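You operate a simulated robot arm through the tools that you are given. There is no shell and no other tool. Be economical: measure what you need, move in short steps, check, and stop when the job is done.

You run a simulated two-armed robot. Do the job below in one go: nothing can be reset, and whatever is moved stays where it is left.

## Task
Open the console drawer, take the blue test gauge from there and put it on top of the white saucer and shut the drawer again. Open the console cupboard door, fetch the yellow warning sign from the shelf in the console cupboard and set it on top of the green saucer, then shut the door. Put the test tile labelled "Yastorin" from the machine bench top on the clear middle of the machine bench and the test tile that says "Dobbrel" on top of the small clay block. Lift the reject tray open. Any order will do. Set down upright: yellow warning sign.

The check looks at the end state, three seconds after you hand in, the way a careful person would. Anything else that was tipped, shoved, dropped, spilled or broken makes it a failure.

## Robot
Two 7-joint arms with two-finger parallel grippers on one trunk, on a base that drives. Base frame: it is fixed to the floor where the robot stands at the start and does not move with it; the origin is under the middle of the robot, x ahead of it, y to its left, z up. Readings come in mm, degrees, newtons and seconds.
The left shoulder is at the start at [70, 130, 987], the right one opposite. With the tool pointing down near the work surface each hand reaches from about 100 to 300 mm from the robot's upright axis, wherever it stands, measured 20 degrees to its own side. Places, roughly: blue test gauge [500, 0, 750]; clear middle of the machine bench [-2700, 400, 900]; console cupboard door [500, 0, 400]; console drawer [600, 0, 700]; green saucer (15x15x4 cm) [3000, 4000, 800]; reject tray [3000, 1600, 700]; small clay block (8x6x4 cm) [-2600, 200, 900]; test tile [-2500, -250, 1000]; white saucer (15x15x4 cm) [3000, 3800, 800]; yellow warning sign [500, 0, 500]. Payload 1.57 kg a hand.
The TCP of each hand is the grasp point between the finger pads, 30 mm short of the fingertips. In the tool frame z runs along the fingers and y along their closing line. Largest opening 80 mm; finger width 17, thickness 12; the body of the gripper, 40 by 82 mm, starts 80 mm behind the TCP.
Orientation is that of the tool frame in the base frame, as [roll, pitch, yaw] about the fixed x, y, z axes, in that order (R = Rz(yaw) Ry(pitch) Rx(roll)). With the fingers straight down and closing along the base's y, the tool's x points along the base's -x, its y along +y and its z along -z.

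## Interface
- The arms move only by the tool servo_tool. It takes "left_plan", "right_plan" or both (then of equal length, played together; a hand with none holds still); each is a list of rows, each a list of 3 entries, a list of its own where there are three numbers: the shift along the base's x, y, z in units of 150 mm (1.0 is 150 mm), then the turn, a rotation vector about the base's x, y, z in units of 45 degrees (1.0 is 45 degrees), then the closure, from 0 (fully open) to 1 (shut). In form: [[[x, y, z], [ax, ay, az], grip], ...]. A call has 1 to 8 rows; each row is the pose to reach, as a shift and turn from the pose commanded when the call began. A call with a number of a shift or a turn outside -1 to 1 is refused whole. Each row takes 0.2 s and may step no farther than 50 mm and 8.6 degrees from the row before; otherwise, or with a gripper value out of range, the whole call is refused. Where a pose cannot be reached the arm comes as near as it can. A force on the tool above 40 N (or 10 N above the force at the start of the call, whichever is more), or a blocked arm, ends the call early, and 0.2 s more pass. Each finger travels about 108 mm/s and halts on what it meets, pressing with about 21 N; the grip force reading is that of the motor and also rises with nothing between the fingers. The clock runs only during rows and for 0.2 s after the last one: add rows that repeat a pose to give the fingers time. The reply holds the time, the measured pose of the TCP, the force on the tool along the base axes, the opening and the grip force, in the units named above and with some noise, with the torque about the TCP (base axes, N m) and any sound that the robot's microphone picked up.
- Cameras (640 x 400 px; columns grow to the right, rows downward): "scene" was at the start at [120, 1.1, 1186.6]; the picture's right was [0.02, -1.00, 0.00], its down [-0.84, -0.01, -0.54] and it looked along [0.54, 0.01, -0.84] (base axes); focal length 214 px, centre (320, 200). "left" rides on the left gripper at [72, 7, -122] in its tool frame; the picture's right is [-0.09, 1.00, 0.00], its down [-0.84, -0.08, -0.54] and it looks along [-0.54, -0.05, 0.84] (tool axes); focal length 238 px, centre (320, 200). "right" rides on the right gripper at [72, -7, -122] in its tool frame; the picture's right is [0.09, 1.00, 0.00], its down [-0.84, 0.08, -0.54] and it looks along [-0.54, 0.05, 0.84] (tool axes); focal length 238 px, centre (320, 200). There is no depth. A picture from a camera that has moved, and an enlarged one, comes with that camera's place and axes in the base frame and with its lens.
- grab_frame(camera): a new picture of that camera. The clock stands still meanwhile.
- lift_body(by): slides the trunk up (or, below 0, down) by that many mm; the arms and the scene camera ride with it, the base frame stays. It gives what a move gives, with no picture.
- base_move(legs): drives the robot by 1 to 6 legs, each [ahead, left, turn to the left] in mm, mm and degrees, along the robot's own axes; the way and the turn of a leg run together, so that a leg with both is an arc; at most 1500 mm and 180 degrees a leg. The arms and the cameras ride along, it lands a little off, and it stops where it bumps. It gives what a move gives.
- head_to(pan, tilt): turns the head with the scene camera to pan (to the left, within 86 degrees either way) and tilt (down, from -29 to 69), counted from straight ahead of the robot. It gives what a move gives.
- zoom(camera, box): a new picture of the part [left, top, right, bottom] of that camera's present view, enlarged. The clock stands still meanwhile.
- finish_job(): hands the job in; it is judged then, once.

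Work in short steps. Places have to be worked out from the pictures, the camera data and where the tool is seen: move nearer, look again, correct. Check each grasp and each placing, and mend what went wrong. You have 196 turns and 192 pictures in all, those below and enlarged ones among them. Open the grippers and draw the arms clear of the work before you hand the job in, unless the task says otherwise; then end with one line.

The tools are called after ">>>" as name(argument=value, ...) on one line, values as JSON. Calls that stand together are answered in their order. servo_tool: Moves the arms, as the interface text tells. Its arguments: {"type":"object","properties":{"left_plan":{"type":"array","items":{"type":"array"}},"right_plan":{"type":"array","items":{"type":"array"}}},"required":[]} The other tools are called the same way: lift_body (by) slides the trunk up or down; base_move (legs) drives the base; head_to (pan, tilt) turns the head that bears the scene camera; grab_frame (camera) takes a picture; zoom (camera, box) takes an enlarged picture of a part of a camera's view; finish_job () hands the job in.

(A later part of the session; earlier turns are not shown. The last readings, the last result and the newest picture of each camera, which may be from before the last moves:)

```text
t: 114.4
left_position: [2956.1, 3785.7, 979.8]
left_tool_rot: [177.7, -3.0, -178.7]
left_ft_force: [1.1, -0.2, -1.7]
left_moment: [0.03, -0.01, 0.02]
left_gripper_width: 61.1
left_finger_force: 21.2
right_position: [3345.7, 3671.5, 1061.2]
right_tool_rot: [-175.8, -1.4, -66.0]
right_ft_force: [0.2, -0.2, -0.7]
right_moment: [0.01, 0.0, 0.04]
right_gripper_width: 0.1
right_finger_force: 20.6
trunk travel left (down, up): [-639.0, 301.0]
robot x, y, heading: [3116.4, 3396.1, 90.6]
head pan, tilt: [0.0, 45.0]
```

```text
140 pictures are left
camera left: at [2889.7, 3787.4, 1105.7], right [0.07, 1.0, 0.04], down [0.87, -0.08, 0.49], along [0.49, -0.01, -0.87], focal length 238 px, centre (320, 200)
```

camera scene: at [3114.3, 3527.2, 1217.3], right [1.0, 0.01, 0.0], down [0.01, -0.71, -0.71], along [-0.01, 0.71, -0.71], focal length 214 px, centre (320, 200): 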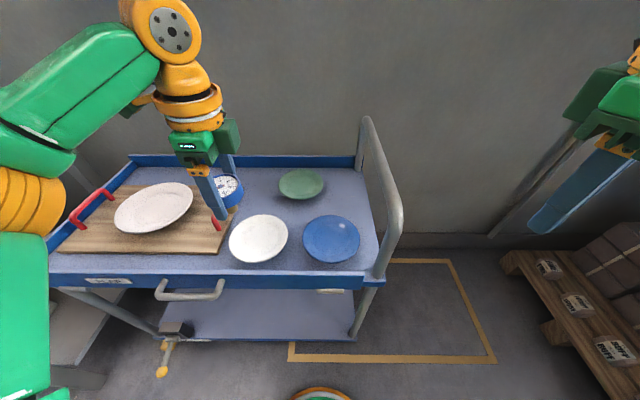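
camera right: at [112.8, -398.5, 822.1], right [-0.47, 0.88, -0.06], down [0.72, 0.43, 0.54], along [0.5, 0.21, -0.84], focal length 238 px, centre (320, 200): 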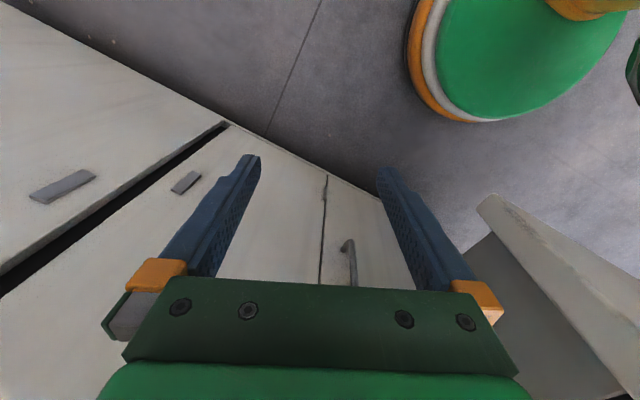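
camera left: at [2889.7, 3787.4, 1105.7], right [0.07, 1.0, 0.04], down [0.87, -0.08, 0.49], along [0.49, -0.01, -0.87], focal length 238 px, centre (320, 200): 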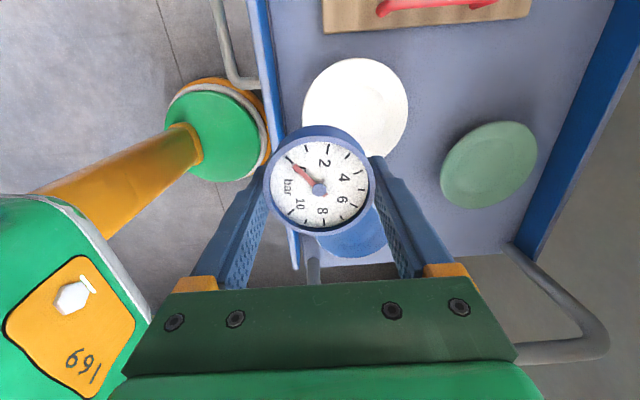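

Two-view triangulation gives white saucer ≈[2950, 3846, 750] and green ≈[3045, 4056, 757]. I'll move the base closer and then align over the white saucer.

>>> base_move(legs=[[60, 6, 0]])

>>> lift_body(by=-90)

>>> grab_frame(camera="scene")

>>> grab_frame(camera="left")

```text
t: 115.3
left_position: [2949.4, 3843.0, 979.7]
left_tool_rot: [177.6, -3.0, -178.8]
left_ft_force: [0.8, -0.3, -1.8]
left_moment: [0.03, 0.0, -0.04]
left_gripper_width: 61.1
left_finger_force: 21.1
right_position: [3338.6, 3726.6, 1062.7]
right_tool_rot: [-175.9, -1.2, -65.9]
right_ft_force: [0.0, 0.7, -0.3]
right_moment: [-0.01, 0.0, -0.03]
right_gripper_width: 0.1
right_finger_force: 20.8
trunk travel left (down, up): [-639.0, 301.0]
robot x, y, heading: [3110.1, 3454.1, 90.4]
head pan, tilt: [0.0, 45.0]
```

```text
t: 116.6
left_position: [2949.0, 3845.2, 890.0]
left_tool_rot: [177.7, -3.0, -178.8]
left_ft_force: [-0.4, 0.0, -2.1]
left_moment: [0.01, 0.0, -0.01]
left_gripper_width: 61.2
left_finger_force: 20.5
right_position: [3339.4, 3730.2, 971.8]
right_tool_rot: [-175.8, -1.3, -65.9]
right_ft_force: [0.3, -0.8, 0.6]
right_moment: [0.02, 0.02, -0.03]
right_gripper_width: 0.0
right_finger_force: 21.1
trunk travel left (down, up): [-549.0, 391.0]
robot x, y, heading: [3108.7, 3455.6, 90.3]
head pan, tilt: [0.0, 45.0]
```

```text
139 pictures are left
camera scene: at [3107.8, 3586.1, 1127.3], right [1.0, 0.01, 0.0], down [0.01, -0.71, -0.71], along [-0.01, 0.71, -0.71], focal length 214 px, centre (320, 200)
```

scene: 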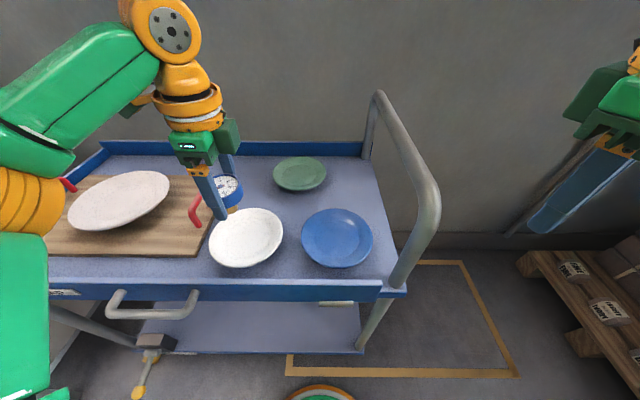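

```text
138 pictures are left
camera left: at [2883.5, 3846.1, 1015.9], right [0.07, 1.0, 0.04], down [0.87, -0.08, 0.49], along [0.5, -0.01, -0.87], focal length 238 px, centre (320, 200)
```

left: 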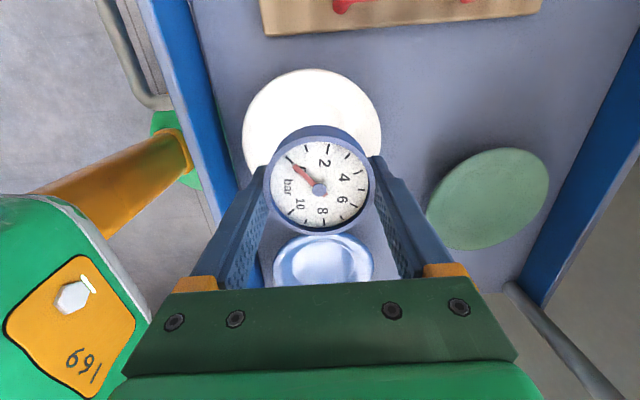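

The hand is centred over the white saucer (≈[2949, 3845]). I'll zoom to see the gauge's underside length.

>>> zoom(camera="scene", box=[170, 130, 330, 280])

```text
2.67 times, centred on (250, 205) of scene
camera zoom: at [3107.8, 3586.1, 1127.3], right [1.0, 0.01, 0.0], down [0.01, -0.71, -0.71], along [-0.01, 0.71, -0.71], focal length 572 px, centre (507, 187)
```

zoom: 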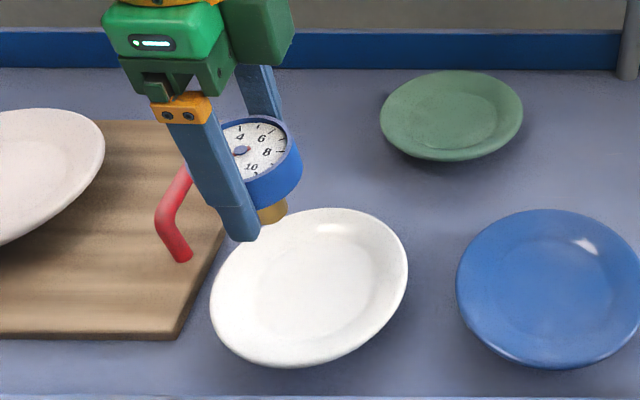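

The gauge has a short brass stub below. I'll lower 65 mm, then probe down slowly.

>>> lift_body(by=-65)

>>> zoom(camera="scene", box=[150, 130, 350, 300])

>>> grab_frame(camera="left")

```text
t: 117.6
left_position: [2949.6, 3844.9, 824.4]
left_tool_rot: [177.7, -3.0, -178.7]
left_ft_force: [-0.5, 0.7, -1.8]
left_moment: [0.03, -0.02, 0.0]
left_gripper_width: 61.2
left_finger_force: 21.0
right_position: [3339.7, 3730.5, 906.7]
right_tool_rot: [-175.8, -1.3, -65.9]
right_ft_force: [0.2, 0.5, 0.3]
right_moment: [-0.03, -0.03, 0.04]
right_gripper_width: 0.0
right_finger_force: 20.5
trunk travel left (down, up): [-484.0, 456.0]
robot x, y, heading: [3110.7, 3453.4, 90.4]
head pan, tilt: [0.0, 45.0]
```

```text
2.35 times, centred on (250, 215) of scene
camera zoom: at [3107.9, 3586.0, 1062.3], right [1.0, 0.01, 0.0], down [0.01, -0.71, -0.71], along [-0.01, 0.71, -0.71], focal length 505 px, centre (485, 165)
```

zoom: 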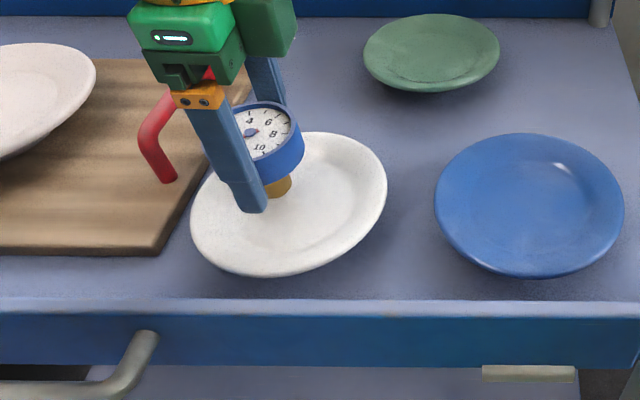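

```text
135 pictures are left
camera left: at [2883.5, 3845.9, 950.9], right [0.07, 1.0, 0.04], down [0.87, -0.08, 0.49], along [0.5, 0.0, -0.87], focal length 238 px, centre (320, 200)
```

left: 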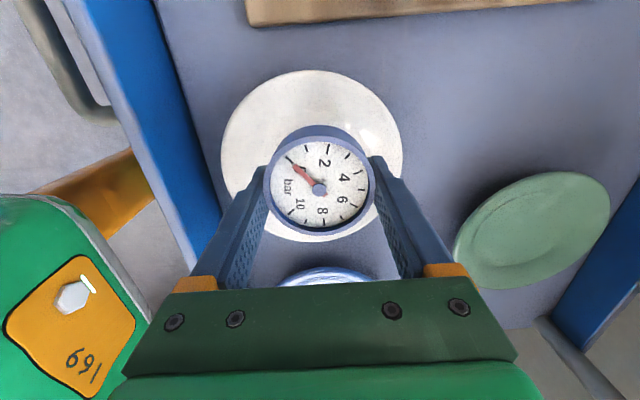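

Nearly centred. Probe down: x+5, then 20 mm down.

>>> servo_tool(left_plan=[[[0.03, 0.02, 0], [0, 0, 0], 1], [[0.03, 0.02, -0.07], [0, 0, 0], 1], [[0.03, 0.02, -0.13], [0, 0, 0], 1]])

>>> zoom(camera="scene", box=[190, 150, 310, 260])

```text
t: 118.4
left_position: [2954.8, 3844.8, 807.8]
left_tool_rot: [177.4, -3.0, -178.8]
left_ft_force: [0.1, 1.0, 15.8]
left_moment: [-0.11, 0.06, 0.01]
left_gripper_width: 61.2
left_finger_force: 21.2
right_position: [3340.0, 3726.9, 906.3]
right_tool_rot: [-175.7, -1.2, -65.9]
right_ft_force: [-0.2, 0.4, -0.1]
right_moment: [0.01, -0.01, 0.02]
right_gripper_width: 0.3
right_finger_force: 21.4
trunk travel left (down, up): [-484.0, 456.0]
robot x, y, heading: [3107.9, 3452.4, 90.4]
head pan, tilt: [0.0, 45.0]
```

```text
3.64 times, centred on (250, 205) of scene
camera zoom: at [3109.3, 3583.1, 1063.0], right [1.0, 0.01, 0.0], down [0.0, -0.71, -0.71], along [-0.01, 0.71, -0.71], focal length 780 px, centre (574, 182)
```

zoom: 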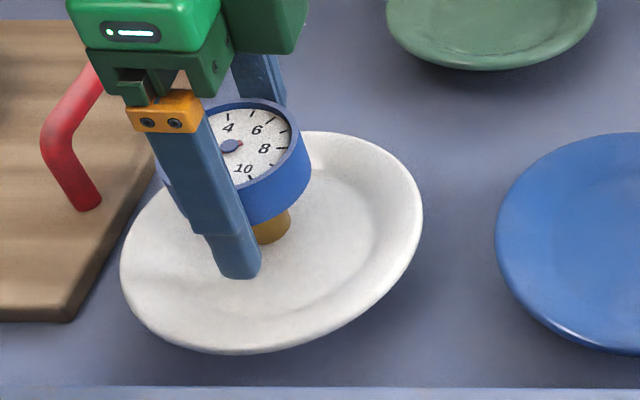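

Contact at the saucer's centre (about 17 N). I'll relieve 2 mm and open slowly.

>>> servo_tool(left_plan=[[[0, 0, 0.013], [0, 0, 0], 1], [[0, 0, 0.013], [0, 0, 0], 0.2], [[0, 0, 0.013], [0, 0, 0], 0.1], [[0, 0, 0.013], [0, 0, 0], 0], [[0, 0, 0.013], [0, 0, 0], 0]])

>>> zoom(camera="scene", box=[190, 150, 310, 260])

>>> grab_frame(camera="left")

```text
t: 119.6
left_position: [2954.8, 3847.2, 809.4]
left_tool_rot: [177.5, -3.0, -178.8]
left_ft_force: [0.2, 0.3, -0.9]
left_moment: [-0.01, 0.0, 0.0]
left_gripper_width: 80.1
left_finger_force: 0.1
right_position: [3338.4, 3729.3, 906.3]
right_tool_rot: [-175.8, -1.3, -65.9]
right_ft_force: [0.0, -0.1, 0.5]
right_moment: [-0.01, 0.03, 0.02]
right_gripper_width: 0.0
right_finger_force: 20.8
trunk travel left (down, up): [-484.0, 456.0]
robot x, y, heading: [3111.2, 3454.1, 90.5]
head pan, tilt: [0.0, 45.0]
```

```text
3.64 times, centred on (250, 205) of scene
camera zoom: at [3108.0, 3585.8, 1062.4], right [1.0, 0.01, 0.0], down [0.01, -0.71, -0.71], along [-0.01, 0.71, -0.71], focal length 780 px, centre (574, 182)
```

zoom: 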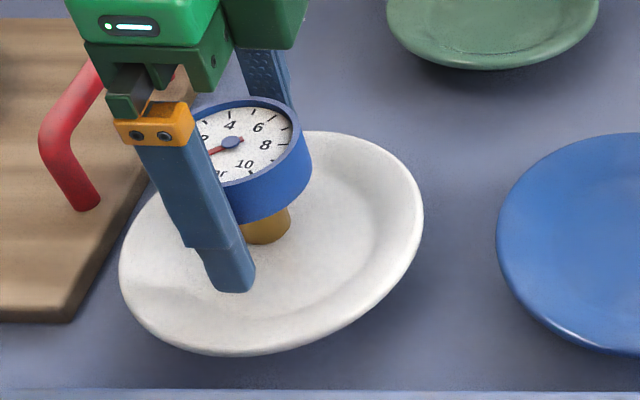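

```text
132 pictures are left
camera left: at [2887.7, 3848.4, 934.5], right [0.07, 1.0, 0.04], down [0.87, -0.08, 0.49], along [0.5, 0.0, -0.87], focal length 238 px, centre (320, 200)
```

left: 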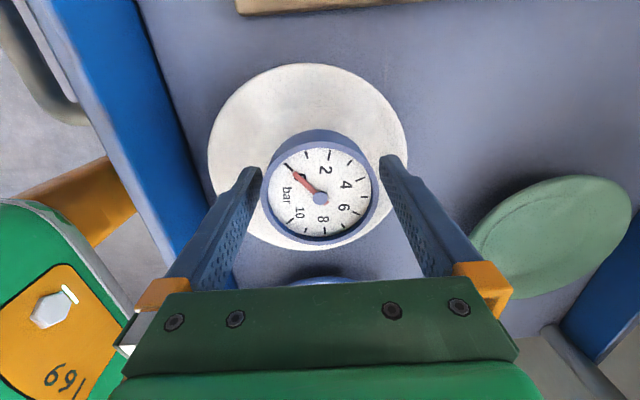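

The gauge stands on its own, centred. I'll lift straight up and verify.

>>> lift_body(by=200)

>>> zoom(camera="scene", box=[150, 130, 390, 300])

```text
t: 121.8
left_position: [2953.7, 3847.6, 1008.1]
left_tool_rot: [177.6, -3.0, -178.8]
left_ft_force: [0.5, 0.8, 0.2]
left_moment: [0.02, 0.0, -0.01]
left_gripper_width: 79.8
left_finger_force: 0.1
right_position: [3339.1, 3729.7, 1104.8]
right_tool_rot: [-175.8, -1.4, -65.9]
right_ft_force: [-0.9, 1.3, 0.5]
right_moment: [0.0, -0.04, 0.03]
right_gripper_width: 0.1
right_finger_force: 20.9
trunk travel left (down, up): [-684.0, 256.0]
robot x, y, heading: [3111.1, 3455.9, 90.3]
head pan, tilt: [0.0, 45.0]
```

```text
2.35 times, centred on (270, 215) of scene
camera zoom: at [3108.0, 3586.0, 1262.3], right [1.0, 0.01, 0.0], down [0.01, -0.71, -0.71], along [-0.01, 0.71, -0.71], focal length 505 px, centre (438, 165)
```

zoom: 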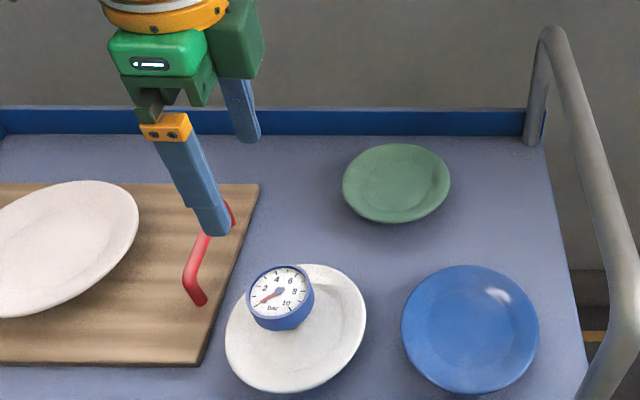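

Gauge is placed. Next the reject tray near [3000, 1600]: back off, turn to face −y and look.

>>> base_move(legs=[[-600, 0, 0], [0, 0, -180]])

>>> head_to(pan=0, tilt=20)

>>> grab_frame(camera="scene")

```text
t: 132.3
left_position: [3290.8, 2486.2, 1008.6]
left_tool_rot: [177.6, -3.0, 4.5]
left_ft_force: [-0.1, 0.8, -0.4]
left_moment: [0.02, -0.01, 0.0]
left_gripper_width: 79.9
left_finger_force: 0.0
right_position: [2898.0, 2582.8, 1107.0]
right_tool_rot: [-175.9, -1.4, 117.5]
right_ft_force: [-0.7, 1.0, -0.4]
right_moment: [-0.01, 0.04, -0.01]
right_gripper_width: 0.0
right_finger_force: 20.9
trunk travel left (down, up): [-684.0, 256.0]
robot x, y, heading: [3115.6, 2872.4, -86.0]
head pan, tilt: [0.0, 45.0]
```

```text
t: 133.2
left_position: [3289.7, 2486.7, 1008.3]
left_tool_rot: [177.7, -3.1, 4.5]
left_ft_force: [0.5, -0.4, 0.0]
left_moment: [0.0, 0.01, -0.03]
left_gripper_width: 80.0
left_finger_force: 0.0
right_position: [2898.5, 2582.2, 1106.7]
right_tool_rot: [-175.8, -1.4, 117.4]
right_ft_force: [0.5, 0.0, -0.9]
right_moment: [-0.03, -0.01, -0.01]
right_gripper_width: 0.1
right_finger_force: 21.2
trunk travel left (down, up): [-684.0, 256.0]
robot x, y, heading: [3113.2, 2865.3, -86.3]
head pan, tilt: [0.0, 20.0]
```

```text
130 pictures are left
camera scene: at [3122.7, 2726.8, 1301.0], right [-1.0, -0.07, 0.0], down [-0.02, 0.34, -0.94], along [0.06, -0.94, -0.34], focal length 214 px, centre (320, 200)
```

scene: 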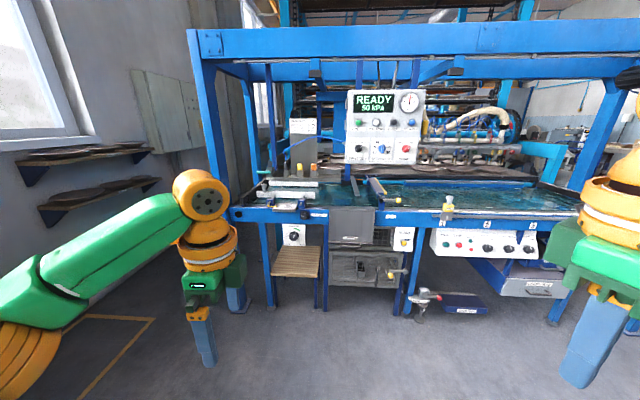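

The reject tray should be the grey box around (352, 228). Zoom in.

>>> zoom(camera="scene", box=[250, 160, 450, 300])

```text
2.86 times, centred on (350, 230) of scene
camera zoom: at [3122.7, 2726.8, 1301.0], right [-1.0, -0.07, 0.0], down [-0.02, 0.34, -0.94], along [0.06, -0.94, -0.34], focal length 613 px, centre (234, 114)
```

zoom: 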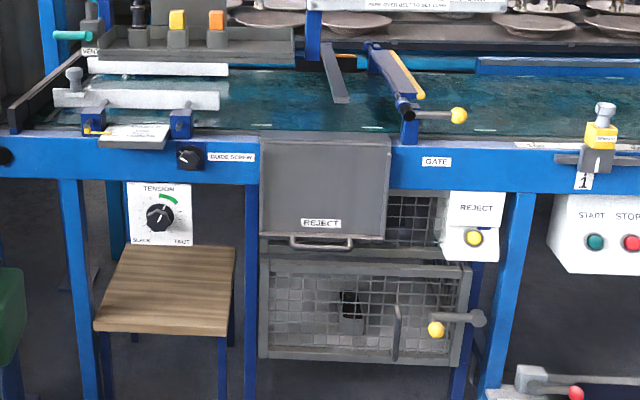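

It's a hinged "REJECT" flap with a handle at its bottom edge. I'll drive nearer and turn the right hand for a forward grip with vertical closing.

>>> base_move(legs=[[430, 0, -3.7]])

>>> servo_tool(right_plan=[[[0, 0, 0], [0, 0, 0.18], 0.5], [[0, 0, 0], [0, 0, 0.36], 0], [[0, 0, 0], [0, 0, 0.54], 0], [[0, 0, 0], [0, 0, 0.72], 0], [[0, 0, 0], [0, 0, 0.9], 0]])

>>> servo_tool(right_plan=[[[0.1, 0, 0], [0, 0, 0.18], 0], [[0.2, -0.1, -0.1], [0, 0, 0.36], 0], [[0.3, -0.2, -0.2], [0, 0, 0.55], 0], [[0.4, -0.3, -0.3], [0, 0, 0.55], 0], [[0.5, -0.4, -0.4], [0, 0, 0.55], 0]])

>>> servo_tool(right_plan=[[[0, 0, -0.1], [-0.18, 0, 0], 0], [[0, -0.1, -0.2], [-0.36, 0, 0], 0], [[0, -0.2, -0.3], [-0.54, 0, 0], 0], [[0, -0.3, -0.4], [-0.72, 0, 0], 0], [[0, -0.4, -0.5], [-0.9, 0, 0], 0]])

>>> servo_tool(right_plan=[[[0, -0.05, -0.1], [-0.18, 0, 0], 0], [[0, -0.1, -0.2], [-0.36, 0, 0], 0], [[0, -0.15, -0.25], [-0.5, 0, 0], 0]])

>>> grab_frame(camera="scene")

>>> grab_frame(camera="right")

```text
t: 135.9
left_position: [3272.5, 2041.8, 1008.6]
left_tool_rot: [177.7, -3.0, 0.0]
left_ft_force: [-0.9, -0.5, 0.0]
left_moment: [0.01, -0.05, -0.03]
left_gripper_width: 80.3
left_finger_force: 0.1
right_position: [2888.4, 2167.2, 1105.8]
right_tool_rot: [-175.8, -1.2, 112.8]
right_ft_force: [-1.0, 1.3, -0.5]
right_moment: [-0.04, 0.0, -0.01]
right_gripper_width: 0.0
right_finger_force: 20.5
trunk travel left (down, up): [-684.0, 256.0]
robot x, y, heading: [3123.2, 2436.1, -90.7]
head pan, tilt: [0.0, 20.0]
```

```text
t: 137.1
left_position: [3271.5, 2039.2, 1008.0]
left_tool_rot: [177.6, -3.0, 0.1]
left_ft_force: [1.0, 0.2, 0.3]
left_moment: [-0.01, -0.01, 0.0]
left_gripper_width: 80.0
left_finger_force: 0.1
right_position: [2945.0, 2196.1, 1061.0]
right_tool_rot: [-175.8, -1.4, 153.3]
right_ft_force: [-0.2, 0.4, -0.1]
right_moment: [0.05, 0.02, 0.05]
right_gripper_width: 80.1
right_finger_force: 0.0
right hand out of reach, approached as far as the arm can: row 1, 2, 3, 4, 5
trunk travel left (down, up): [-684.0, 256.0]
robot x, y, heading: [3126.0, 2437.0, -90.9]
head pan, tilt: [0.0, 20.0]
```

```text
t: 138.3
left_position: [3272.9, 2039.7, 1007.5]
left_tool_rot: [177.8, -2.9, 0.0]
left_ft_force: [0.1, -0.2, 0.4]
left_moment: [0.0, 0.01, -0.01]
left_gripper_width: 79.9
left_finger_force: 0.0
right_position: [3034.0, 2163.2, 989.1]
right_tool_rot: [-175.9, -1.4, 178.1]
right_ft_force: [0.2, 0.4, 0.3]
right_moment: [0.01, -0.03, 0.0]
right_gripper_width: 80.1
right_finger_force: 0.1
right hand out of reach, approached as far as the arm can: row 1, 2, 3, 4, 5
trunk travel left (down, up): [-684.0, 256.0]
robot x, y, heading: [3123.4, 2435.4, -90.9]
head pan, tilt: [0.0, 20.0]
```

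```text
t: 139.5
left_position: [3272.2, 2039.1, 1008.6]
left_tool_rot: [177.7, -2.9, 0.1]
left_ft_force: [-0.6, -0.5, 0.3]
left_moment: [0.02, 0.02, -0.02]
left_gripper_width: 79.8
left_finger_force: 0.1
right_position: [3045.8, 2086.4, 913.4]
right_tool_rot: [-135.3, 0.1, 177.7]
right_ft_force: [-0.3, 0.3, 0.6]
right_moment: [0.0, 0.0, -0.02]
right_gripper_width: 80.2
right_finger_force: 0.0
right hand out of reach, approached as far as the arm can: row 4, 5
trunk travel left (down, up): [-684.0, 256.0]
robot x, y, heading: [3122.1, 2437.2, -90.9]
head pan, tilt: [0.0, 20.0]
```

```text
t: 140.3
left_position: [3271.7, 2039.7, 1008.3]
left_tool_rot: [177.5, -2.9, 0.1]
left_ft_force: [1.1, -0.4, -0.8]
left_moment: [-0.01, 0.01, -0.02]
left_gripper_width: 80.1
left_finger_force: 0.1
right_position: [3045.5, 2065.7, 878.1]
right_tool_rot: [-112.7, 1.1, 178.0]
right_ft_force: [-0.1, 0.7, 0.2]
right_moment: [-0.02, -0.02, 0.03]
right_gripper_width: 79.8
right_finger_force: 0.0
right hand out of reach, approached as far as the arm can: row 1, 2
trunk travel left (down, up): [-684.0, 256.0]
robot x, y, heading: [3122.6, 2437.0, -90.8]
head pan, tilt: [0.0, 20.0]
```

```text
128 pictures are left
camera scene: at [3123.7, 2292.6, 1301.1], right [-1.0, 0.01, 0.0], down [0.0, 0.34, -0.94], along [-0.01, -0.94, -0.34], focal length 214 px, centre (320, 200)
```

scene: 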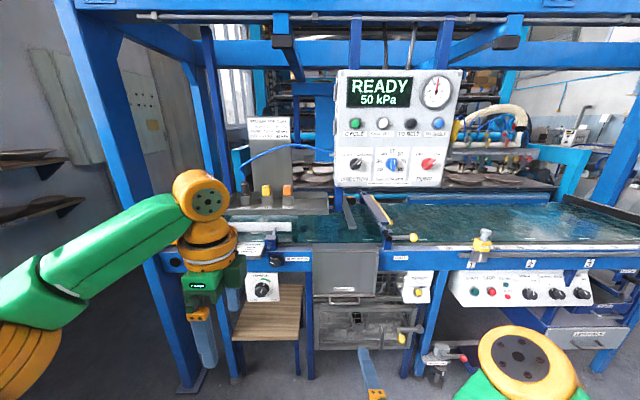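

```text
127 pictures are left
camera right: at [2975.8, 2176.9, 932.0], right [-0.06, 0.39, -0.92], down [0.85, 0.5, 0.15], along [0.52, -0.77, -0.36], focal length 238 px, centre (320, 200)
```

right: 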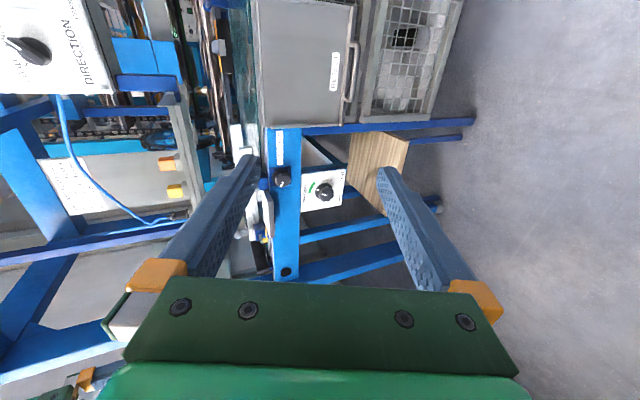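

Handle triangulated at ≈[3011, 1560, 573], hinge at z≈826. I'll drive in, lower the trunk, and recheck.

>>> base_move(legs=[[340, 35, 0.9]])

>>> lift_body(by=-260)

>>> head_to(pan=0, tilt=40)

>>> grab_frame(camera="scene")

>>> grab_frame(camera="right")

```text
t: 142.5
left_position: [3307.3, 1697.4, 1008.6]
left_tool_rot: [177.6, -3.0, 0.8]
left_ft_force: [1.0, 0.4, 1.5]
left_moment: [-0.04, 0.02, 0.0]
left_gripper_width: 80.0
left_finger_force: 0.1
right_position: [3080.8, 1719.8, 879.0]
right_tool_rot: [-112.7, 1.0, 178.6]
right_ft_force: [-0.4, 1.2, 0.1]
right_moment: [0.01, 0.03, -0.03]
right_gripper_width: 80.1
right_finger_force: 0.1
trunk travel left (down, up): [-684.0, 256.0]
robot x, y, heading: [3157.3, 2092.6, -90.0]
head pan, tilt: [0.0, 20.0]
```

```text
t: 145.2
left_position: [3307.1, 1697.9, 747.7]
left_tool_rot: [177.6, -3.1, 0.9]
left_ft_force: [-0.4, -0.2, -1.0]
left_moment: [0.0, 0.04, 0.02]
left_gripper_width: 80.0
left_finger_force: 0.0
right_position: [3080.5, 1719.6, 618.9]
right_tool_rot: [-112.8, 1.1, 178.7]
right_ft_force: [0.0, 0.9, -0.2]
right_moment: [0.01, 0.02, 0.02]
right_gripper_width: 80.0
right_finger_force: 0.0
trunk travel left (down, up): [-424.0, 516.0]
robot x, y, heading: [3155.8, 2092.5, -90.1]
head pan, tilt: [0.0, 20.0]
```

```text
t: 146.0
left_position: [3307.8, 1696.6, 748.9]
left_tool_rot: [177.6, -3.0, 0.8]
left_ft_force: [0.9, 0.7, 0.1]
left_moment: [0.01, 0.02, 0.01]
left_gripper_width: 79.8
left_finger_force: 0.1
right_position: [3080.7, 1719.6, 618.7]
right_tool_rot: [-112.9, 1.0, 178.6]
right_ft_force: [-0.2, 0.1, 0.7]
right_moment: [-0.03, 0.02, -0.02]
right_gripper_width: 80.1
right_finger_force: 0.0
trunk travel left (down, up): [-424.0, 516.0]
robot x, y, heading: [3154.1, 2092.6, -89.8]
head pan, tilt: [0.0, 40.0]
```

```text
126 pictures are left
camera scene: at [3156.3, 1955.7, 1009.7], right [-1.0, 0.0, 0.0], down [0.0, 0.64, -0.77], along [0.0, -0.77, -0.64], focal length 214 px, centre (320, 200)
```

scene: 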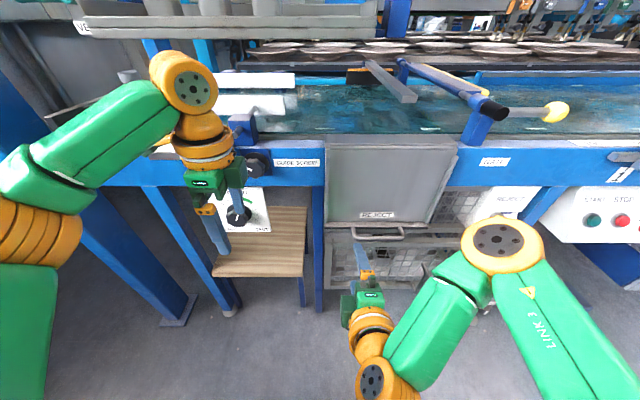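

```text
125 pictures are left
camera right: at [3010.0, 1830.2, 672.0], right [-0.07, 0.39, -0.92], down [0.85, 0.51, 0.15], along [0.53, -0.77, -0.36], focal length 238 px, centre (320, 200)
```

right: 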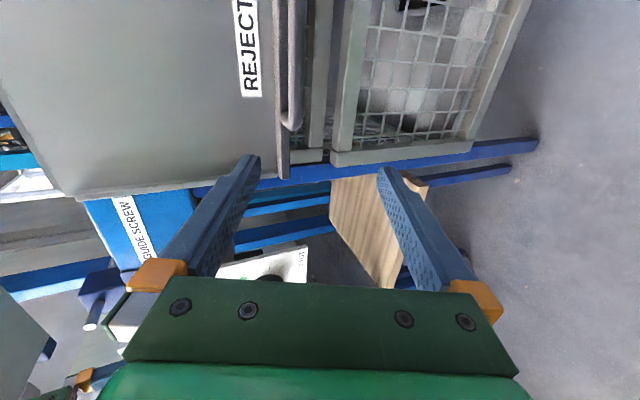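

I shifted the wrong way in x; the bar is at ≈[3007, 1591, 589]. I'll move right 73 mm and zoom in on the handle geometry.

>>> base_move(legs=[[0, -73, 0]])

>>> grab_frame(camera="right")

>>> zoom(camera="scene", box=[240, 120, 420, 300])

```text
t: 147.1
left_position: [3234.3, 1697.1, 748.0]
left_tool_rot: [177.6, -3.1, 0.6]
left_ft_force: [0.2, -0.1, 0.8]
left_moment: [0.02, -0.03, 0.0]
left_gripper_width: 80.0
left_finger_force: 0.0
right_position: [3006.9, 1719.6, 618.7]
right_tool_rot: [-112.8, 1.1, 178.5]
right_ft_force: [0.1, -0.7, -0.2]
right_moment: [-0.02, -0.02, -0.02]
right_gripper_width: 79.7
right_finger_force: 0.1
trunk travel left (down, up): [-424.0, 516.0]
robot x, y, heading: [3080.4, 2088.9, -90.2]
head pan, tilt: [0.0, 40.0]
```

```text
124 pictures are left
camera right: at [2937.0, 1830.7, 671.9], right [-0.07, 0.39, -0.92], down [0.85, 0.51, 0.15], along [0.53, -0.77, -0.36], focal length 238 px, centre (320, 200)
```

right: 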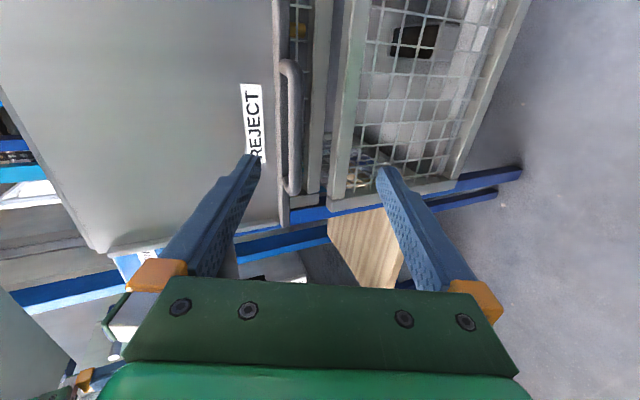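

```text
2.22 times, centred on (330, 210) of scene
camera zoom: at [3083.4, 1955.9, 1009.6], right [-1.0, 0.0, 0.0], down [0.0, 0.64, -0.77], along [0.0, -0.77, -0.64], focal length 477 px, centre (298, 178)
```

zoom: 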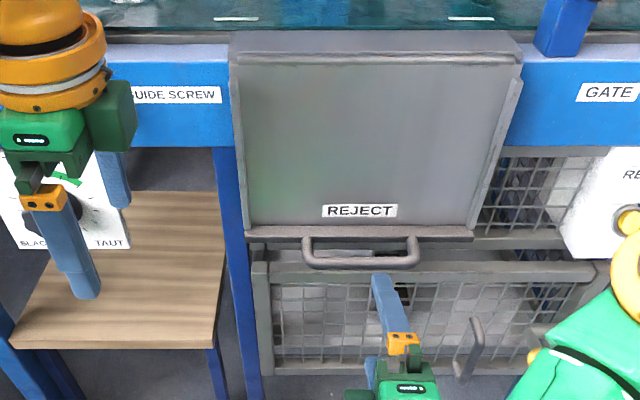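

The tray's inside faces us and the handle loop hangs below its lip. The bar is about 27 mm above the finger axis, so I'll correct and advance 95 mm along the fingers.

>>> servo_tool(right_plan=[[[0.02, 0, 0.18], [0, 0, 0], 0], [[0.02, -0.25, 0.07], [0, 0, 0], 0], [[0.02, -0.5, -0.03], [0, 0, 0], 0]])

>>> grab_frame(camera="right")

>>> zoom(camera="scene", box=[270, 180, 430, 300])

```text
t: 147.8
left_position: [3235.3, 1697.0, 747.4]
left_tool_rot: [177.7, -3.0, 0.6]
left_ft_force: [0.8, 0.6, -1.2]
left_moment: [0.0, -0.03, -0.01]
left_gripper_width: 79.8
left_finger_force: 0.1
right_position: [3013.0, 1644.3, 613.4]
right_tool_rot: [-113.0, 1.0, 178.6]
right_ft_force: [-1.0, 0.1, -0.1]
right_moment: [-0.01, -0.01, 0.0]
right_gripper_width: 79.9
right_finger_force: 0.0
right hand out of reach, approached as far as the arm can: row 1
trunk travel left (down, up): [-424.0, 516.0]
robot x, y, heading: [3086.7, 2090.5, -90.1]
head pan, tilt: [0.0, 40.0]
```

```text
122 pictures are left
camera right: at [2941.9, 1755.7, 666.6], right [-0.07, 0.39, -0.92], down [0.85, 0.51, 0.15], along [0.53, -0.77, -0.36], focal length 238 px, centre (320, 200)
```

right: 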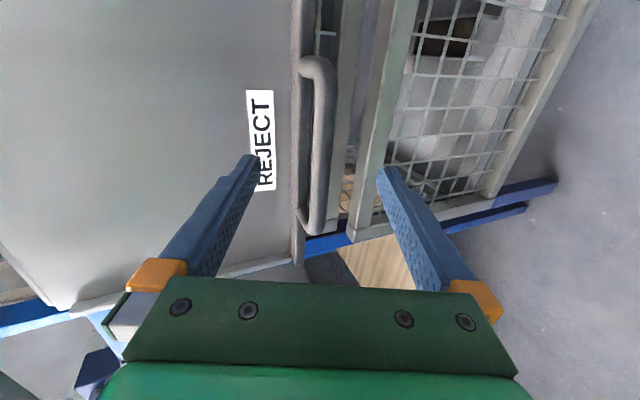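

```text
3.33 times, centred on (350, 240) of scene
camera zoom: at [3084.1, 1955.5, 1009.6], right [-1.0, 0.0, 0.0], down [0.0, 0.64, -0.77], along [0.0, -0.77, -0.64], focal length 715 px, centre (220, 67)
```

zoom: 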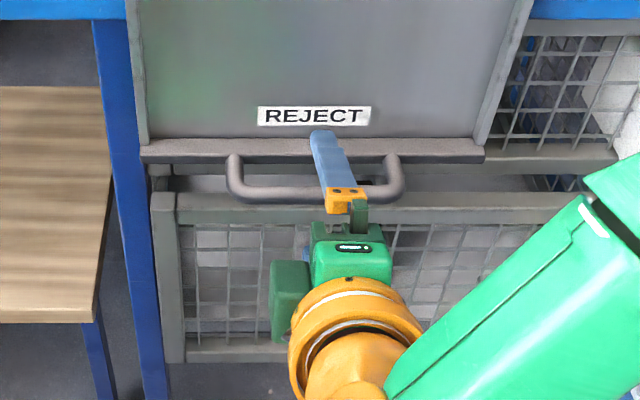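

The bar is aligned on the finger axis. I'll part-close to a ~27 mm gap so the upper finger fits between bar and lip, then advance 45 mm.

>>> servo_tool(right_plan=[[[0, 0, 0], [0, 0, 0], 0.3], [[0, 0, 0], [0, 0, 0], 0.66], [[0, -0.09, -0.038], [0, 0, 0], 0.66], [[0, -0.18, -0.076], [0, 0, 0], 0.66], [[0, -0.27, -0.114], [0, 0, 0], 0.66]])

>>> grab_frame(camera="right")

>>> zoom(camera="scene", box=[270, 180, 430, 300])

```text
t: 149.1
left_position: [3233.3, 1705.9, 754.6]
left_tool_rot: [176.9, -3.0, 0.6]
left_ft_force: [-0.8, -1.7, 0.1]
left_moment: [-0.04, -0.01, 0.01]
left_gripper_width: 79.8
left_finger_force: 0.1
right_position: [3012.4, 1617.1, 603.0]
right_tool_rot: [-112.6, 1.1, 178.8]
right_ft_force: [-1.7, 39.4, 16.2]
right_moment: [-0.7, -0.11, 0.25]
right_gripper_width: 27.1
right_finger_force: 0.1
trunk travel left (down, up): [-424.0, 516.0]
robot x, y, heading: [3080.7, 2094.9, -90.1]
head pan, tilt: [0.0, 40.0]
stopped in row 5 (right hand): the force on the tool passed its limit at 46 N (the readings are from after the stop); the commanded pose is now the measured one
```

```text
120 pictures are left
camera right: at [2940.3, 1727.5, 655.8], right [-0.07, 0.38, -0.92], down [0.84, 0.51, 0.15], along [0.53, -0.77, -0.36], focal length 238 px, centre (320, 200)
```

right: 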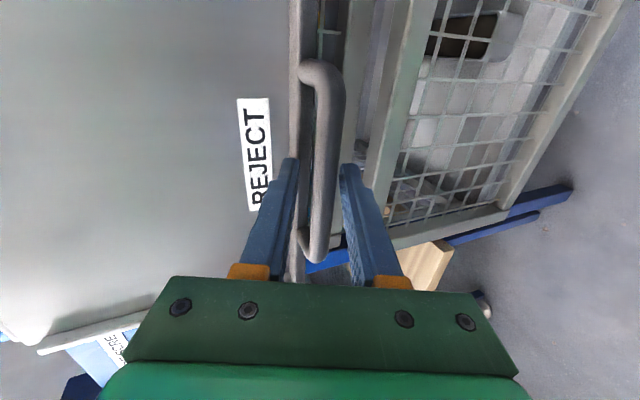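

```text
3.33 times, centred on (350, 240) of scene
camera zoom: at [3083.0, 1969.3, 1011.7], right [-1.0, 0.01, 0.0], down [0.0, 0.63, -0.77], along [0.0, -0.77, -0.63], focal length 715 px, centre (220, 67)
```

zoom: 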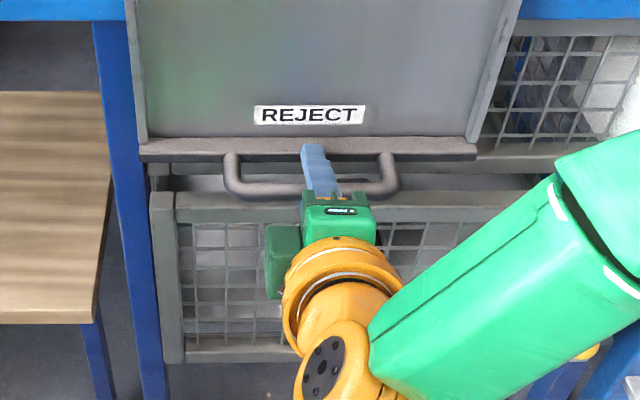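

The upper fingertip met the lip; I need to be about 8 mm lower with a slightly smaller gap. I'll back off, correct and retry.

>>> servo_tool(right_plan=[[[0, 0.18, 0.07], [0, 0, 0], 0.66], [[0, 0.18, 0.015], [0, 0, 0], 0.7], [[0, 0.1, -0.02], [0, 0, 0], 0.7], [[0, 0.03, -0.055], [0, 0, 0], 0.7]])

>>> grab_frame(camera="right")

```text
t: 150.1
left_position: [3233.9, 1705.9, 752.8]
left_tool_rot: [177.0, -2.9, 0.5]
left_ft_force: [0.1, -0.6, -0.8]
left_moment: [0.04, -0.02, -0.01]
left_gripper_width: 79.9
left_finger_force: 0.0
right_position: [3011.4, 1620.2, 595.8]
right_tool_rot: [-112.6, 0.9, 178.8]
right_ft_force: [-3.1, 32.9, 16.3]
right_moment: [-0.5, 0.14, 0.05]
right_gripper_width: 26.2
right_finger_force: 1.5
trunk travel left (down, up): [-424.0, 516.0]
robot x, y, heading: [3085.4, 2095.7, -90.3]
head pan, tilt: [0.0, 40.0]
```

```text
118 pictures are left
camera right: at [2939.5, 1730.5, 648.3], right [-0.07, 0.38, -0.92], down [0.85, 0.51, 0.15], along [0.53, -0.77, -0.36], focal length 238 px, centre (320, 200)
```

right: 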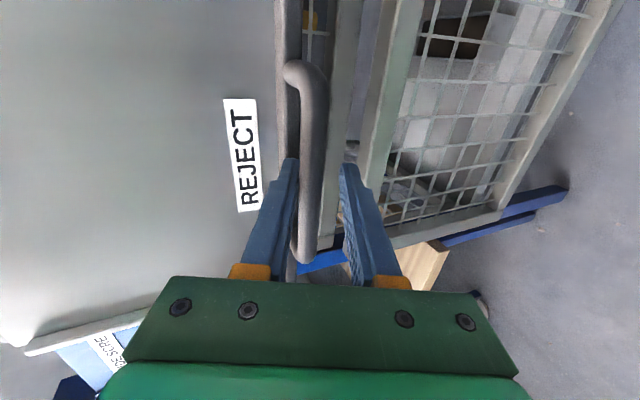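

The handle stands outward from the lip like the drawer's, and the fingertip is touching the lip behind it, so the bar is already between the fingers. I'll ease back a few mm and close.

>>> servo_tool(right_plan=[[[0, 0.07, 0.03], [0, 0, 0], 0.7], [[0, 0.07, 0.03], [0, 0, 0], 0.9], [[0, 0.07, 0.03], [0, 0, 0], 1], [[0, 0.07, 0.03], [0, 0, 0], 1]])

>>> grab_frame(camera="right")

```text
t: 151.1
left_position: [3234.3, 1700.4, 751.1]
left_tool_rot: [177.3, -3.0, 0.7]
left_ft_force: [0.0, 0.0, 0.3]
left_moment: [0.0, 0.04, -0.01]
left_gripper_width: 80.1
left_finger_force: 0.1
right_position: [3010.1, 1624.6, 599.4]
right_tool_rot: [-112.3, 1.0, 178.5]
right_ft_force: [-5.4, -13.2, 39.7]
right_moment: [-0.17, 0.23, 0.21]
right_gripper_width: 21.5
right_finger_force: 20.8
trunk travel left (down, up): [-424.0, 516.0]
robot x, y, heading: [3082.5, 2091.9, -90.1]
head pan, tilt: [0.0, 40.0]
```

```text
117 pictures are left
camera right: at [2940.3, 1736.2, 651.7], right [-0.07, 0.38, -0.92], down [0.85, 0.51, 0.15], along [0.53, -0.77, -0.36], focal length 238 px, centre (320, 200)
```

right: 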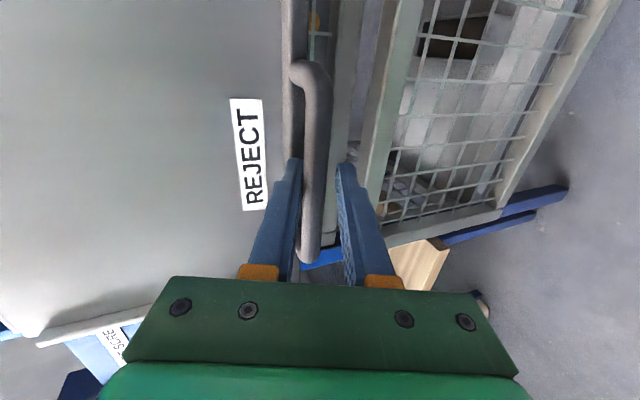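

Gripping something 21.5 mm thick with a 40 N upward load. I'll relieve by moving up a few mm.

>>> servo_tool(right_plan=[[[0, 0, 0.03], [0, 0, 0], 1], [[0, 0.0, 0.05], [0, 0, 0], 1], [[0, 0.0, 0.05], [0, 0, 0], 1]])

>>> grab_frame(camera="right")

```text
t: 151.9
left_position: [3234.9, 1699.9, 749.6]
left_tool_rot: [177.4, -2.8, 0.6]
left_ft_force: [0.1, -0.5, 0.3]
left_moment: [0.03, 0.02, -0.02]
left_gripper_width: 79.7
left_finger_force: 0.0
right_position: [3009.7, 1626.2, 603.4]
right_tool_rot: [-112.8, 0.9, 178.7]
right_ft_force: [-1.0, -9.8, 30.0]
right_moment: [-0.13, 0.78, -0.42]
right_gripper_width: 13.9
right_finger_force: 30.9
trunk travel left (down, up): [-424.0, 516.0]
robot x, y, heading: [3081.5, 2090.3, -90.3]
head pan, tilt: [0.0, 40.0]
```

```text
116 pictures are left
camera right: at [2940.0, 1736.2, 656.7], right [-0.07, 0.39, -0.92], down [0.85, 0.51, 0.15], along [0.53, -0.77, -0.36], focal length 238 px, centre (320, 200)
```

right: 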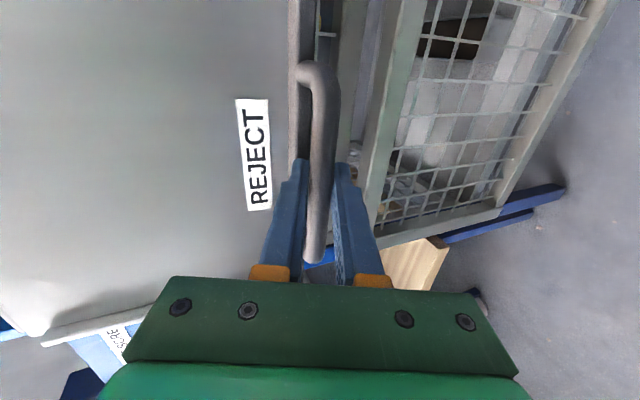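

Good grip on the bar. To have room for the lifting arc I'll release, back the base 115 mm, and re-grip with a more extended arm.

>>> servo_tool(right_plan=[[[0, 0, 0], [0, 0, 0], 0.5], [[0, 0, 0], [0, 0, 0], 0.2], [[0, 0, 0], [0, 0, 0], 0.2]])

>>> base_move(legs=[[-115, 0, 0]])

>>> servo_tool(right_plan=[[[0, -0.25, 0], [0, 0, 0], 0.2], [[0, -0.5, 0], [0, 0, 0], 0.2], [[0, -0.74, -0.02], [0, 0, 0], 0.2]])

>>> grab_frame(camera="right")

```text
t: 152.7
left_position: [3234.6, 1697.6, 748.6]
left_tool_rot: [177.6, -3.0, 0.6]
left_ft_force: [0.0, -0.3, -0.2]
left_moment: [0.0, -0.02, 0.01]
left_gripper_width: 80.0
left_finger_force: 0.0
right_position: [3009.8, 1623.5, 599.3]
right_tool_rot: [-113.3, 1.0, 178.6]
right_ft_force: [1.2, -0.1, 0.5]
right_moment: [0.02, 0.01, 0.02]
right_gripper_width: 64.1
right_finger_force: 0.1
trunk travel left (down, up): [-424.0, 516.0]
robot x, y, heading: [3088.1, 2092.4, -90.3]
head pan, tilt: [0.0, 40.0]
```

```text
t: 153.9
left_position: [3233.4, 1814.9, 748.4]
left_tool_rot: [177.6, -3.0, 0.6]
left_ft_force: [0.1, 0.0, -0.1]
left_moment: [-0.01, -0.02, -0.02]
left_gripper_width: 80.0
left_finger_force: 0.1
right_position: [3009.8, 1742.3, 600.1]
right_tool_rot: [-113.1, 1.0, 178.6]
right_ft_force: [-0.1, -0.2, 1.0]
right_moment: [-0.03, -0.01, -0.02]
right_gripper_width: 64.0
right_finger_force: 0.0
trunk travel left (down, up): [-424.0, 516.0]
robot x, y, heading: [3088.4, 2211.2, -90.0]
head pan, tilt: [0.0, 40.0]
```

```text
t: 154.7
left_position: [3233.8, 1813.9, 748.0]
left_tool_rot: [177.6, -2.9, 0.5]
left_ft_force: [0.0, -0.7, -0.4]
left_moment: [0.01, 0.01, 0.0]
left_gripper_width: 80.0
left_finger_force: 0.1
right_position: [3011.6, 1631.6, 597.1]
right_tool_rot: [-113.2, 1.0, 178.7]
right_ft_force: [0.4, -0.6, -0.3]
right_moment: [0.0, 0.01, -0.01]
right_gripper_width: 64.0
right_finger_force: 0.1
trunk travel left (down, up): [-424.0, 516.0]
robot x, y, heading: [3079.7, 2209.2, -90.6]
head pan, tilt: [0.0, 40.0]
```

```text
115 pictures are left
camera right: at [2941.5, 1740.7, 650.7], right [-0.07, 0.4, -0.92], down [0.85, 0.51, 0.16], along [0.53, -0.77, -0.37], focal length 238 px, centre (320, 200)
```

right: 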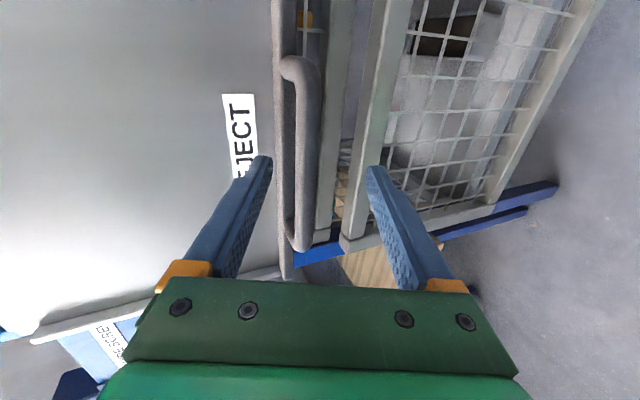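

Reach OK. I'll adjust 8 mm up and 8 mm in, then close.

>>> servo_tool(right_plan=[[[0, -0.05, 0.04], [0, 0, 0], 0.2], [[0, -0.05, 0.04], [0, 0, 0], 0.6], [[0, -0.05, 0.04], [0, 0, 0], 1], [[0, -0.05, 0.04], [0, 0, 0], 1], [[0, -0.05, 0.04], [0, 0, 0], 1]])

```text
t: 155.9
left_position: [3234.9, 1815.2, 748.9]
left_tool_rot: [177.6, -3.0, 0.6]
left_ft_force: [-0.6, -0.4, 0.8]
left_moment: [-0.01, 0.02, -0.01]
left_gripper_width: 80.1
left_finger_force: 0.2
right_position: [3010.1, 1622.7, 603.5]
right_tool_rot: [-113.3, 0.9, 178.6]
right_ft_force: [-1.3, -0.9, 2.1]
right_moment: [0.0, 0.39, 0.5]
right_gripper_width: 14.2
right_finger_force: 30.7
trunk travel left (down, up): [-424.0, 516.0]
robot x, y, heading: [3082.9, 2207.7, -90.3]
head pan, tilt: [0.0, 40.0]
```

Clean grip. I'll lift along the estimated arc (hinge ≈ [1565, 845], R≈253) from 10° to 30°.

>>> servo_tool(right_plan=[[[0, 0.143, 0.03], [0, 0, 0], 1], [[0, 0.283, 0.073], [0, 0, 0], 1], [[0, 0.42, 0.13], [0, 0, 0], 1], [[0, 0.55, 0.2], [0, 0, 0], 1]])

>>> grab_frame(camera="scene")

```text
t: 156.7
left_position: [3233.9, 1814.4, 747.3]
left_tool_rot: [177.8, -3.1, 0.4]
left_ft_force: [0.4, -0.9, -1.2]
left_moment: [0.04, -0.01, 0.0]
left_gripper_width: 80.0
left_finger_force: 0.0
right_position: [3009.5, 1679.1, 627.9]
right_tool_rot: [-112.1, 1.0, 178.4]
right_ft_force: [-0.9, -4.9, 7.8]
right_moment: [-0.19, 0.45, 0.38]
right_gripper_width: 13.7
right_finger_force: 30.5
trunk travel left (down, up): [-424.0, 516.0]
robot x, y, heading: [3086.6, 2207.4, -90.3]
head pan, tilt: [0.0, 40.0]
stopped in row 4 (right hand): the force on the tool passed its limit at 45 N (the readings are from after the stop); the commanded pose is now the measured one
```

```text
114 pictures are left
camera scene: at [3084.0, 2073.9, 1009.3], right [-1.0, 0.01, 0.0], down [0.0, 0.64, -0.77], along [0.0, -0.77, -0.64], focal length 214 px, centre (320, 200)
```

scene: 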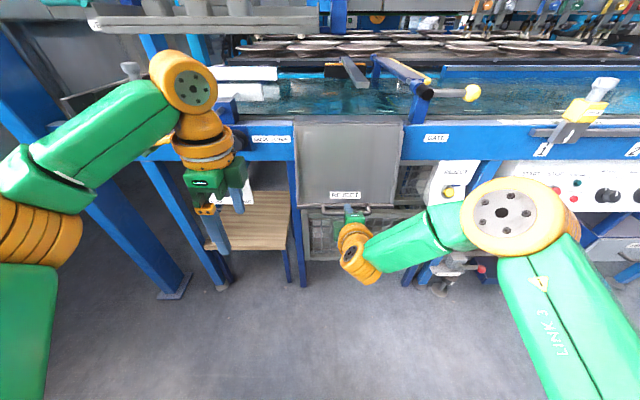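

Stopped at 45 N part-way (moved 56 out, 24 up). Check the wrist view.

>>> grab_frame(camera="right")

>>> zoom(camera="scene", box=[270, 100, 430, 230])

```text
113 pictures are left
camera right: at [2940.6, 1791.1, 679.6], right [-0.06, 0.38, -0.92], down [0.85, 0.51, 0.15], along [0.52, -0.78, -0.35], focal length 238 px, centre (320, 200)
```

right: 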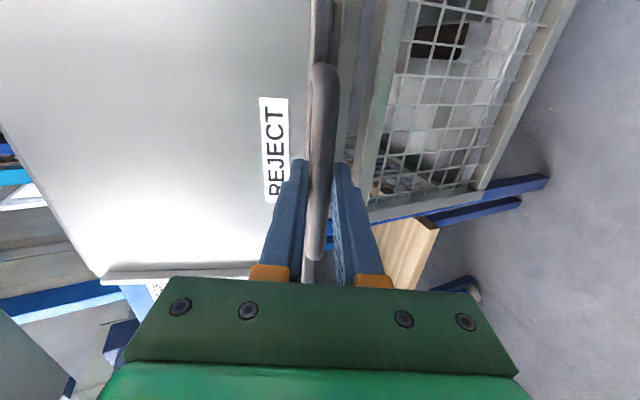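

```text
3.08 times, centred on (350, 165) of scene
camera zoom: at [3084.0, 2073.9, 1009.3], right [-1.0, 0.01, 0.0], down [0.0, 0.64, -0.77], along [0.0, -0.77, -0.64], focal length 660 px, centre (228, 308)
```

zoom: 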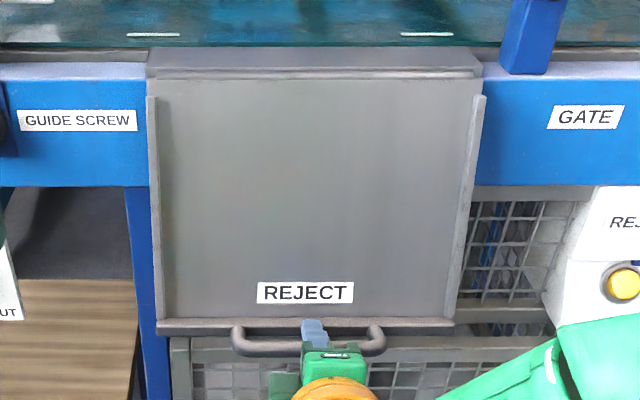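

The flap is opening; re-estimated hinge at y≈1537, z≈840. I'll continue the arc 30°→54°.

>>> servo_tool(right_plan=[[[0, 0.133, 0.087], [0, 0, 0], 1], [[0, 0.273, 0.2], [0, 0, 0], 1], [[0, 0.397, 0.325], [0, 0, 0], 1], [[0, 0.507, 0.46], [0, 0, 0], 1]])

```text
t: 157.7
left_position: [3234.6, 1810.4, 745.3]
left_tool_rot: [177.9, -2.9, 0.4]
left_ft_force: [0.4, 0.6, 0.8]
left_moment: [-0.02, -0.01, 0.04]
left_gripper_width: 79.9
left_finger_force: 0.1
right_position: [3010.2, 1751.8, 697.4]
right_tool_rot: [-112.1, 1.0, 178.2]
right_ft_force: [-0.7, -33.2, 17.3]
right_moment: [-0.24, 0.48, 0.25]
right_gripper_width: 14.2
right_finger_force: 30.7
trunk travel left (down, up): [-424.0, 516.0]
robot x, y, heading: [3085.0, 2208.9, -90.4]
head pan, tilt: [0.0, 40.0]
```

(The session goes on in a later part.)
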